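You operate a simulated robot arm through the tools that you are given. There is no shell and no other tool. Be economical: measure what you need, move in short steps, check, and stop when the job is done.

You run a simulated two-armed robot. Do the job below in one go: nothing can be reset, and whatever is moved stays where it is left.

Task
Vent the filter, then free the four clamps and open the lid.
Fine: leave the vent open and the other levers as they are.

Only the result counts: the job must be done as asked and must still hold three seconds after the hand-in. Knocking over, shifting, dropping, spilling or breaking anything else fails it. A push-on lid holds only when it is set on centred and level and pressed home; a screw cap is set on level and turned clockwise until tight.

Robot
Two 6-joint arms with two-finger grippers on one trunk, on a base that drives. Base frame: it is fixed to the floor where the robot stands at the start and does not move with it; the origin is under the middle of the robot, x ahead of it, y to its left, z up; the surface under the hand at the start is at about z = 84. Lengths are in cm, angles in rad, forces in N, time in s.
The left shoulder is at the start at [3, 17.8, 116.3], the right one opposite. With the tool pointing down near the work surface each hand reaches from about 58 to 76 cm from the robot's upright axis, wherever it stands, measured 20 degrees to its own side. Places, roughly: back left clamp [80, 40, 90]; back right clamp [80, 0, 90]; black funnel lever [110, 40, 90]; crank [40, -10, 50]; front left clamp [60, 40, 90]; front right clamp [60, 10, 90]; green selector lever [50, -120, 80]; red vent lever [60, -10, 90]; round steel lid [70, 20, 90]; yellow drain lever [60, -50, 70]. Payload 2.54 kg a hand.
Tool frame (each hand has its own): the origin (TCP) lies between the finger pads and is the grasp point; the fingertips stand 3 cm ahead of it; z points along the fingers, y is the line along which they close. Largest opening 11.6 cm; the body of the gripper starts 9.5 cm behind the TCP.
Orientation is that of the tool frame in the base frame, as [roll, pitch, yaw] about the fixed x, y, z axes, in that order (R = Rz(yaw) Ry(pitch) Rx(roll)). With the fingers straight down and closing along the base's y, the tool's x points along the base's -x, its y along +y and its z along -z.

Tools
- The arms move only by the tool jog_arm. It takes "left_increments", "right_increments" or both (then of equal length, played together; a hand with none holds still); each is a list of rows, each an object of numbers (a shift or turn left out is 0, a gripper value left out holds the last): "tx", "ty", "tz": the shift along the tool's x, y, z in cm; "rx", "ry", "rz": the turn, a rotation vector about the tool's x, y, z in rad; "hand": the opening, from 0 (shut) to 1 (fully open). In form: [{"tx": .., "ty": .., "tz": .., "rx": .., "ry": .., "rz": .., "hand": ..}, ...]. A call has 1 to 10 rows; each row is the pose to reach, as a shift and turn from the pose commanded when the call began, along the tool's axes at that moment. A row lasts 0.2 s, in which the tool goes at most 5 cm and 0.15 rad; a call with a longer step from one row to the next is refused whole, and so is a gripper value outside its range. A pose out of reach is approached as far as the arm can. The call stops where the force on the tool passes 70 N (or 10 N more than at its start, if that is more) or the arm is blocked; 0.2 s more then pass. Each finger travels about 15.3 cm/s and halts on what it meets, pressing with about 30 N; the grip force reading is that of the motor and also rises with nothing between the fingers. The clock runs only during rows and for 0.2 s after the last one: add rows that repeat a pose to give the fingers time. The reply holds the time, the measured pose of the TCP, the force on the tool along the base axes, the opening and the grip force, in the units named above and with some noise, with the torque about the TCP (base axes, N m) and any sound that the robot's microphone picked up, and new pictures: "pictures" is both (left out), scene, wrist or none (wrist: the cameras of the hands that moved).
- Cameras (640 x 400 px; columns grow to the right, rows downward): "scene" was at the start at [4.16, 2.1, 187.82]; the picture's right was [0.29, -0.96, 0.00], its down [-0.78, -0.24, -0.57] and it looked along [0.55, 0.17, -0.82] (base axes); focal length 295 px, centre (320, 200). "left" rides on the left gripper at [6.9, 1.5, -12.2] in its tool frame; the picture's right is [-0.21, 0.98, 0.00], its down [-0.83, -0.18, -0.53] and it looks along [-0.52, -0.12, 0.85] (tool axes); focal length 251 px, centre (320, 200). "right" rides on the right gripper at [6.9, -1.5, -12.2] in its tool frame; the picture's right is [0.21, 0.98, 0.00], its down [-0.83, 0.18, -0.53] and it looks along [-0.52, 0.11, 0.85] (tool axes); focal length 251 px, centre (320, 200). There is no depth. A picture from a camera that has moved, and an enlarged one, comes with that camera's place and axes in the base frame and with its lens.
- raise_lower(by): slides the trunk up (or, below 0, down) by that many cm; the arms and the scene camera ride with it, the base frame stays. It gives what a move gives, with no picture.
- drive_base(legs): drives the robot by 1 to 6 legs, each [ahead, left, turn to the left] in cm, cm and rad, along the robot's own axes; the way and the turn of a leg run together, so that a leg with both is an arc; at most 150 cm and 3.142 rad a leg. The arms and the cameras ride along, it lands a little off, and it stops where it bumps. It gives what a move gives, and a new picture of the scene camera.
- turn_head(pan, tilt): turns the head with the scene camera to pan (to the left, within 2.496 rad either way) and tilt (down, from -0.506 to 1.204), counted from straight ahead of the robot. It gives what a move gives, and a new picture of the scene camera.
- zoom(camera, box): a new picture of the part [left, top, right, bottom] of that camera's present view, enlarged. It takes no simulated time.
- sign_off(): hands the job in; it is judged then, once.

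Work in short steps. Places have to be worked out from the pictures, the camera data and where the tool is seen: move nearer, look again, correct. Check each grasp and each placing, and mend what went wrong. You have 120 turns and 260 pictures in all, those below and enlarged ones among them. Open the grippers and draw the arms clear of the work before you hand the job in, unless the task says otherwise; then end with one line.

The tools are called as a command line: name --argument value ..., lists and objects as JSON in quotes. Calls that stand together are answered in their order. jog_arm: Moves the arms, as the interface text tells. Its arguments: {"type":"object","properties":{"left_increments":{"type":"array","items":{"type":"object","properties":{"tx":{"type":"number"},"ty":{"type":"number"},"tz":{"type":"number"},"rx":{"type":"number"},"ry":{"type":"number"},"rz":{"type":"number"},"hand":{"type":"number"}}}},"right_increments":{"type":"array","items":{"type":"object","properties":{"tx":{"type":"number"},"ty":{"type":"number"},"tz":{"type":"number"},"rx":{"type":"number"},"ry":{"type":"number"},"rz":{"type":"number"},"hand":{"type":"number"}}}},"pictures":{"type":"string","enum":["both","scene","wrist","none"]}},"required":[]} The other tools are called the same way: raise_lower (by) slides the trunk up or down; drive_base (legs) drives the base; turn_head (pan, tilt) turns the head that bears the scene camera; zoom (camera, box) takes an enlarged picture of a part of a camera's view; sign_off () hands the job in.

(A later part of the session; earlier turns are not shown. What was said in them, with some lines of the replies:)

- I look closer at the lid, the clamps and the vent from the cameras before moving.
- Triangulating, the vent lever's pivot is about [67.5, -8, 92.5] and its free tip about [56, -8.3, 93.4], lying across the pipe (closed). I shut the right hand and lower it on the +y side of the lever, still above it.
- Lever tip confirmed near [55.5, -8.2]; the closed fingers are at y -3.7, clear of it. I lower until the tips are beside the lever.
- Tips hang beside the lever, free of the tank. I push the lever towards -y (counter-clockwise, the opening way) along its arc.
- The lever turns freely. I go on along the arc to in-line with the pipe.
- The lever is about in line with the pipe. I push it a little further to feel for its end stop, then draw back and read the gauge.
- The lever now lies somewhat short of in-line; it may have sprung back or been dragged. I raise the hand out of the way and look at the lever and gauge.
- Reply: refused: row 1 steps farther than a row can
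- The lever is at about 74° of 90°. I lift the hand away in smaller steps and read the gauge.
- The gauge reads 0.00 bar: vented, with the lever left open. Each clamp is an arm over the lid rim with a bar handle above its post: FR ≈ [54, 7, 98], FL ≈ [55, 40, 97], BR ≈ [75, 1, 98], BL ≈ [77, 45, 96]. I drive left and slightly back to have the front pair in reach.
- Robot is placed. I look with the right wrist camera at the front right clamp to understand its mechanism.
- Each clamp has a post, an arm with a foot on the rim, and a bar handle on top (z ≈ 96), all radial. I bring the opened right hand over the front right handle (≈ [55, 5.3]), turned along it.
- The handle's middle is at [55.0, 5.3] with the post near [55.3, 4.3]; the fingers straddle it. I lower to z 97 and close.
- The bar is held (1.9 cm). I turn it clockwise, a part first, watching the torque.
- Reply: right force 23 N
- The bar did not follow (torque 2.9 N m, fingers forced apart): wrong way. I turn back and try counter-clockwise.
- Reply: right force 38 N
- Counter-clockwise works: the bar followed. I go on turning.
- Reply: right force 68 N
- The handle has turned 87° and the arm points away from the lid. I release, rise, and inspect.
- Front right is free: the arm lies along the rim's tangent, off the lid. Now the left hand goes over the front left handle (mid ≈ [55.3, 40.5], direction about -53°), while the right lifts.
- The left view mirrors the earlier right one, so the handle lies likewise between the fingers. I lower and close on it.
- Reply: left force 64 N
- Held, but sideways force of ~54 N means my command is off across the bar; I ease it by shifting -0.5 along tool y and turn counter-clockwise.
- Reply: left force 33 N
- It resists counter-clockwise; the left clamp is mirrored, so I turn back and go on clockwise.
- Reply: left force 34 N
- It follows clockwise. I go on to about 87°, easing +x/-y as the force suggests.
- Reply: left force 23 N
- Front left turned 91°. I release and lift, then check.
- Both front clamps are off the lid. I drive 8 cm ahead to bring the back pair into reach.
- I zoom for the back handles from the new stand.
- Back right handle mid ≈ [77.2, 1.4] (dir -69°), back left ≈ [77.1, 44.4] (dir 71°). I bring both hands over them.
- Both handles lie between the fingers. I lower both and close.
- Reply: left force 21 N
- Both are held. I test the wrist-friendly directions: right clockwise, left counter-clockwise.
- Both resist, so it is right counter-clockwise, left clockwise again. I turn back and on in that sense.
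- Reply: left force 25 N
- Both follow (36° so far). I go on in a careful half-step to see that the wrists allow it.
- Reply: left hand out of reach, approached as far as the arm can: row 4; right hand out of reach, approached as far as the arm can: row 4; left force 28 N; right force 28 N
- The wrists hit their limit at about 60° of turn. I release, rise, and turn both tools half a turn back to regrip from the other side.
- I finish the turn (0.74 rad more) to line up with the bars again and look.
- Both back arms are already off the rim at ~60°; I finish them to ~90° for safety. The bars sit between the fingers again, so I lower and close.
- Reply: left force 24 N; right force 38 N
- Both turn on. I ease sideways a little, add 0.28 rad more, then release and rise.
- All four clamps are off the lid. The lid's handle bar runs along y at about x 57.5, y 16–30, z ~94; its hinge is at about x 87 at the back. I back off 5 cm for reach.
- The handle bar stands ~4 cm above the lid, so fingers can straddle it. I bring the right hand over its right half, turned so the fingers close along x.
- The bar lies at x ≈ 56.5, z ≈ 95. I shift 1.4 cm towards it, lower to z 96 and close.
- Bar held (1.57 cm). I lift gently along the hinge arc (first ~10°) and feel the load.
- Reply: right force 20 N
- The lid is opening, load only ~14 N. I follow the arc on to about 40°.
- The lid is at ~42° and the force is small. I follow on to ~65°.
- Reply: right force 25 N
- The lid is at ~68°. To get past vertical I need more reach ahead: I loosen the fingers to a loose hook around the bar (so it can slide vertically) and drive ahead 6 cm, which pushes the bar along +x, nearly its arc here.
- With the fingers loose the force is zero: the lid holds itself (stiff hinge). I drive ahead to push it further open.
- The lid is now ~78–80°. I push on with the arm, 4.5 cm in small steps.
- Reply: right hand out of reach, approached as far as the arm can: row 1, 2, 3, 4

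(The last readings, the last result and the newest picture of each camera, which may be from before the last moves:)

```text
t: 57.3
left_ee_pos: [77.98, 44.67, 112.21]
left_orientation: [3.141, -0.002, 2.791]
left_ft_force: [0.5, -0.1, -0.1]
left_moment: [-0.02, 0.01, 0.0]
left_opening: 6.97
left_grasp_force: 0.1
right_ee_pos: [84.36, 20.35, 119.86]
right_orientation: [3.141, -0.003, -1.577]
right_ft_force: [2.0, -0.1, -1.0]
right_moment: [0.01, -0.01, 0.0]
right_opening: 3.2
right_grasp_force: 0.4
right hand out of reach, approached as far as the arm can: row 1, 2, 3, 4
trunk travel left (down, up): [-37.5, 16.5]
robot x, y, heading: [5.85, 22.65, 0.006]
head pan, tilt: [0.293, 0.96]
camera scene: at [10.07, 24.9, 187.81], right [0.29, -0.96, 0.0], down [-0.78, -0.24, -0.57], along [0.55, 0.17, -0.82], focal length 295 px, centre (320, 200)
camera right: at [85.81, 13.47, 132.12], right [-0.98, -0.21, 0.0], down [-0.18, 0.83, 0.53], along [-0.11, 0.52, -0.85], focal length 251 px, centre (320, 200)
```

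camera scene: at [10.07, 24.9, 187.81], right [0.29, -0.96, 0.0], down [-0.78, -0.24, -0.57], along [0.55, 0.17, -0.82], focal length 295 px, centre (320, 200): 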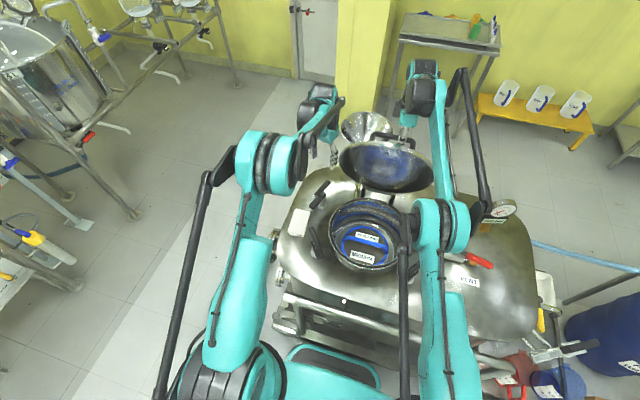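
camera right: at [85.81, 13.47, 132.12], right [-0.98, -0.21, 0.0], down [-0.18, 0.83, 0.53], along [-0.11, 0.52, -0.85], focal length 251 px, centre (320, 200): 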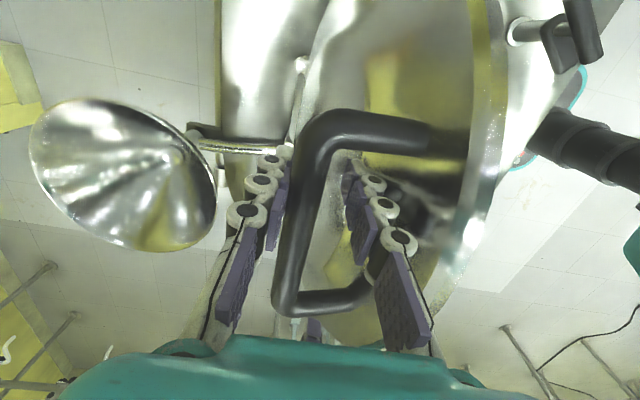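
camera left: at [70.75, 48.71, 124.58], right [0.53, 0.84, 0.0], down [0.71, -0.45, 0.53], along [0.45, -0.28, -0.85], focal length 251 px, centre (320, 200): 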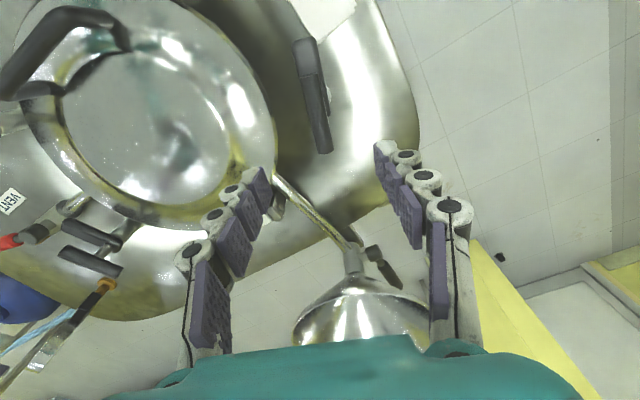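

The arm is at its reach limit with the lid at ~79°. I'll lift the right hand off the bar and push the inner face with the closed left hand tilted forward instead. First: right straight up, left back and up towards the robot.

jog_arm --left_increments '[{"tx": 3, "ty": -1.1, "tz": -1.5, "rz": -0.09, "hand": 0}, {"tx": 6.5, "ty": -2.3, "tz": -3, "rz": -0.18, "hand": 0}, {"tx": 9.4, "ty": -3.44, "tz": -5, "rz": -0.27, "hand": 0}, {"tx": 13, "ty": -4.8, "tz": -6, "rz": -0.35, "hand": 0}, {"tx": 13, "ty": -4.8, "tz": -6, "rz": -0.35, "hand": 0}]' --right_increments '[{"tz": 0, "ty": 0.5}, {"tz": -3.5, "ty": 0.5}, {"tz": -7, "ty": 0.5}, {"tz": -10.5, "ty": 0.5}, {"tz": -14, "ty": 0.5}]' --pictures "both"

```text
t: 58.5
left_ee_pos: [64.21, 44.58, 118.14]
left_orientation: [3.14, 0.0, -3.14]
left_ft_force: [-0.1, 0.3, 0.2]
left_moment: [0.0, -0.03, -0.02]
left_opening: 0.03
left_grasp_force: 28.3
right_ee_pos: [81.18, 19.95, 131.59]
right_orientation: [3.141, -0.005, -1.577]
right_ft_force: [0.9, 0.1, -0.3]
right_moment: [-0.01, -0.03, 0.0]
right_opening: 3.1
right_grasp_force: 0.0
right hand out of reach, approached as far as the arm can: row 2, 3, 4, 5
trunk travel left (down, up): [-37.5, 16.5]
robot x, y, heading: [6.06, 23.1, 0.004]
head pan, tilt: [0.293, 0.96]
camera scene: at [9.99, 24.92, 187.81], right [0.29, -0.96, 0.0], down [-0.78, -0.24, -0.57], along [0.55, 0.17, -0.82], focal length 295 px, centre (320, 200)
camera right: at [82.65, 12.99, 143.86], right [-0.98, -0.21, 0.0], down [-0.18, 0.83, 0.53], along [-0.11, 0.52, -0.85], focal length 251 px, centre (320, 200)
camera left: at [57.22, 46.22, 130.37], right [0.21, 0.98, 0.0], down [0.83, -0.18, 0.53], along [0.52, -0.11, -0.85], focal length 251 px, centre (320, 200)
```

scene: 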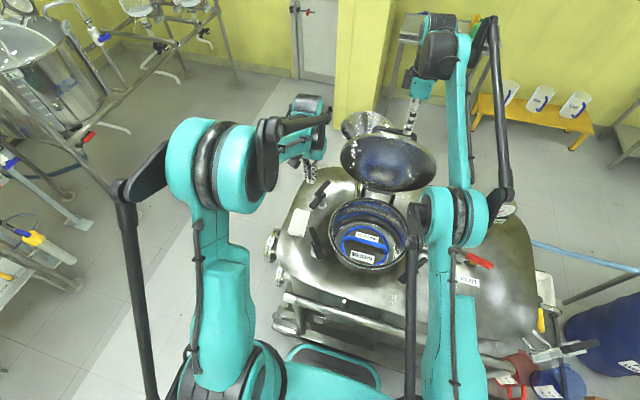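
right: 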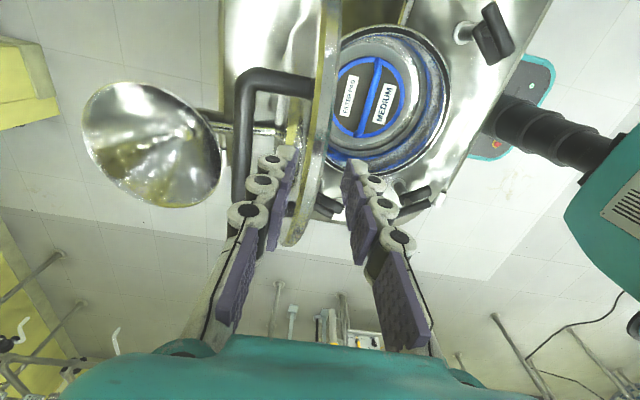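
left: 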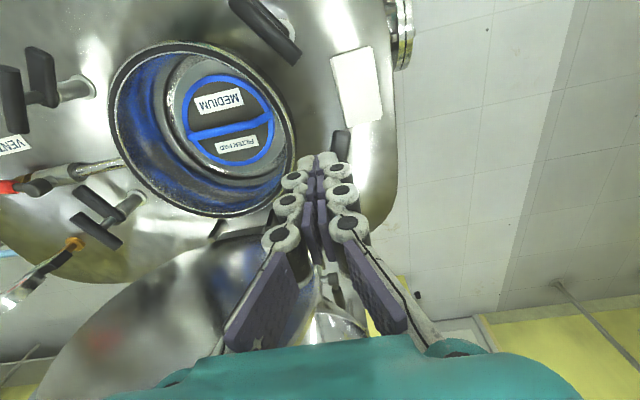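

The lid stands by itself near 80°. I first move the right hand back and to the right, clear above the rim.

jog_arm --right_increments '[{"ty": 3, "tz": -14.5}, {"ty": 6, "tz": -14.5, "tx": 2}, {"ty": 9, "tz": -14.5, "tx": 5}, {"ty": 12, "tz": -14.5, "tx": 8}, {"ty": 15, "tz": -14.5, "tx": 12}, {"ty": 19, "tz": -14.5, "tx": 15}, {"ty": 22, "tz": -14.5, "tx": 18}]' --pictures "both"

```text
refused: row 1 steps farther than a row can; nothing moved
```

Offsets restart from the present command; I resend without the extra lift.

jog_arm --right_increments '[{"ty": 3}, {"ty": 6, "tx": 2}, {"ty": 9, "tx": 5}, {"ty": 12, "tx": 8}, {"ty": 15, "tx": 11}, {"ty": 18, "tx": 14}]' --pictures "both"

```text
t: 59.9
left_ee_pos: [63.97, 44.55, 118.34]
left_orientation: [3.14, 0.002, 3.14]
left_ft_force: [0.2, -0.1, -0.2]
left_moment: [0.02, -0.05, 0.0]
left_opening: 0.03
left_grasp_force: 28.7
right_ee_pos: [62.67, 5.92, 131.81]
right_orientation: [-3.139, -0.003, -1.576]
right_ft_force: [-0.4, 1.0, 0.1]
right_moment: [0.04, -0.04, 0.01]
right_opening: 3.12
right_grasp_force: 0.0
trunk travel left (down, up): [-37.5, 16.5]
robot x, y, heading: [5.72, 22.93, 0.009]
head pan, tilt: [0.293, 0.96]
camera scene: at [9.72, 24.75, 187.82], right [0.29, -0.96, 0.0], down [-0.78, -0.24, -0.57], along [0.55, 0.17, -0.82], focal length 295 px, centre (320, 200)
camera right: at [64.1, -1.07, 144.12], right [-0.98, -0.21, 0.0], down [-0.18, 0.83, 0.53], along [-0.11, 0.52, -0.85], focal length 251 px, centre (320, 200)
```

scene: 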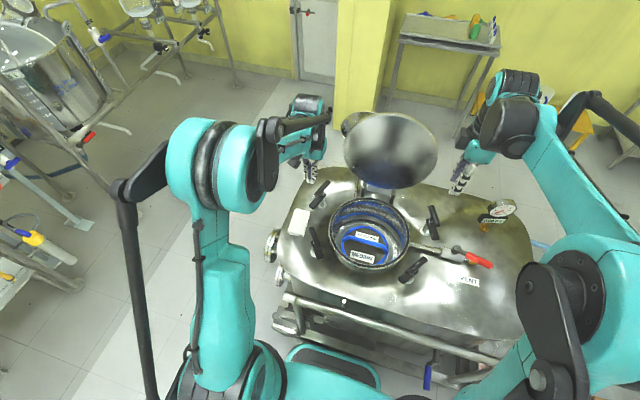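
right: 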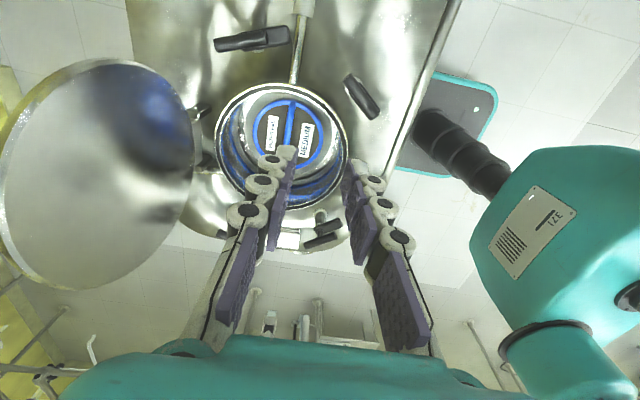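

The scene now shows the lid past vertical (~95°, leaning back), standing open on its own. I open the grippers, draw the arms up and back, and check that it stays.

jog_arm --left_increments '[{"tz": -3, "tx": 2, "hand": 0.5}, {"tz": -6, "tx": 4, "hand": 1}, {"tz": -9, "tx": 6, "hand": 1}, {"tz": -12, "tx": 8, "ty": 2, "hand": 1}, {"tz": -15, "tx": 10, "ty": 4, "hand": 1}]' --right_increments '[{"tx": 3, "tz": -1, "hand": 0.5}, {"tx": 6, "tz": -2, "hand": 1}, {"tx": 9, "tz": -3, "ty": 2, "hand": 1}, {"tx": 12, "tz": -4, "ty": 4, "hand": 1}, {"tx": 15, "tz": -5, "ty": 5, "hand": 1}]' --pictures "none"

drive_base --legs '[[-8, 0, 0]]'

zoom --camera "scene" --box '[270, 90, 530, 290]'

```text
t: 61.1
left_ee_pos: [54.23, 48.76, 133.52]
left_orientation: [3.14, 0.002, -3.142]
left_ft_force: [-0.4, 0.0, -0.5]
left_moment: [0.02, -0.03, -0.01]
left_opening: 11.59
left_grasp_force: 0.0
right_ee_pos: [57.89, -8.86, 136.8]
right_orientation: [-3.141, -0.004, -1.577]
right_ft_force: [-0.5, -0.2, -0.2]
right_moment: [0.03, -0.03, 0.01]
right_opening: 11.6
right_grasp_force: 0.1
trunk travel left (down, up): [-37.5, 16.5]
robot x, y, heading: [5.82, 22.8, 0.003]
head pan, tilt: [0.293, 0.96]
```

```text
t: 62.1
left_ee_pos: [46.27, 48.75, 133.36]
left_orientation: [3.14, 0.001, 3.14]
left_ft_force: [-0.2, 0.0, 0.5]
left_moment: [-0.02, -0.05, 0.01]
left_opening: 11.62
left_grasp_force: 0.0
right_ee_pos: [50.05, -8.82, 136.88]
right_orientation: [-3.141, -0.005, -1.579]
right_ft_force: [0.0, 0.0, 0.8]
right_moment: [-0.02, -0.06, -0.03]
right_opening: 11.62
right_grasp_force: 0.0
trunk travel left (down, up): [-37.5, 16.5]
robot x, y, heading: [-1.86, 22.77, 0.002]
head pan, tilt: [0.293, 0.96]
camera scene: at [2.02, 24.86, 187.82], right [0.29, -0.96, 0.0], down [-0.78, -0.24, -0.57], along [0.55, 0.17, -0.82], focal length 295 px, centre (320, 200)
```

scene: 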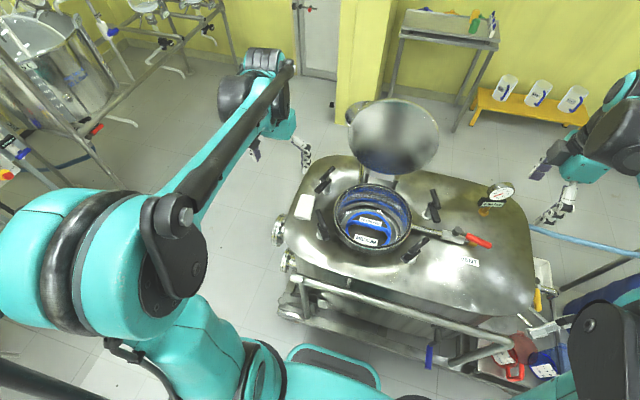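

```text
2.00 times, centred on (400, 190) of scene
camera zoom: at [2.02, 24.86, 187.82], right [0.29, -0.96, 0.0], down [-0.78, -0.24, -0.57], along [0.55, 0.17, -0.82], focal length 590 px, centre (160, 220)
```

zoom: 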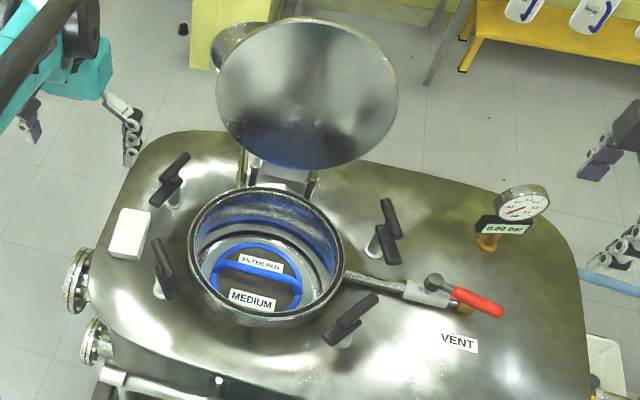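

The lid stands open and steady past vertical, all four clamps are swung clear, the gauge reads 0.00 bar and the vent is open; nothing else has moved. I hand in.

sign_off

```text
The job is handed in.
```

The filter is vented and reads 0.00 bar with the vent left open. All four clamps are freed, and the lid stands open on its own past vertical. The other levers were left as they were.
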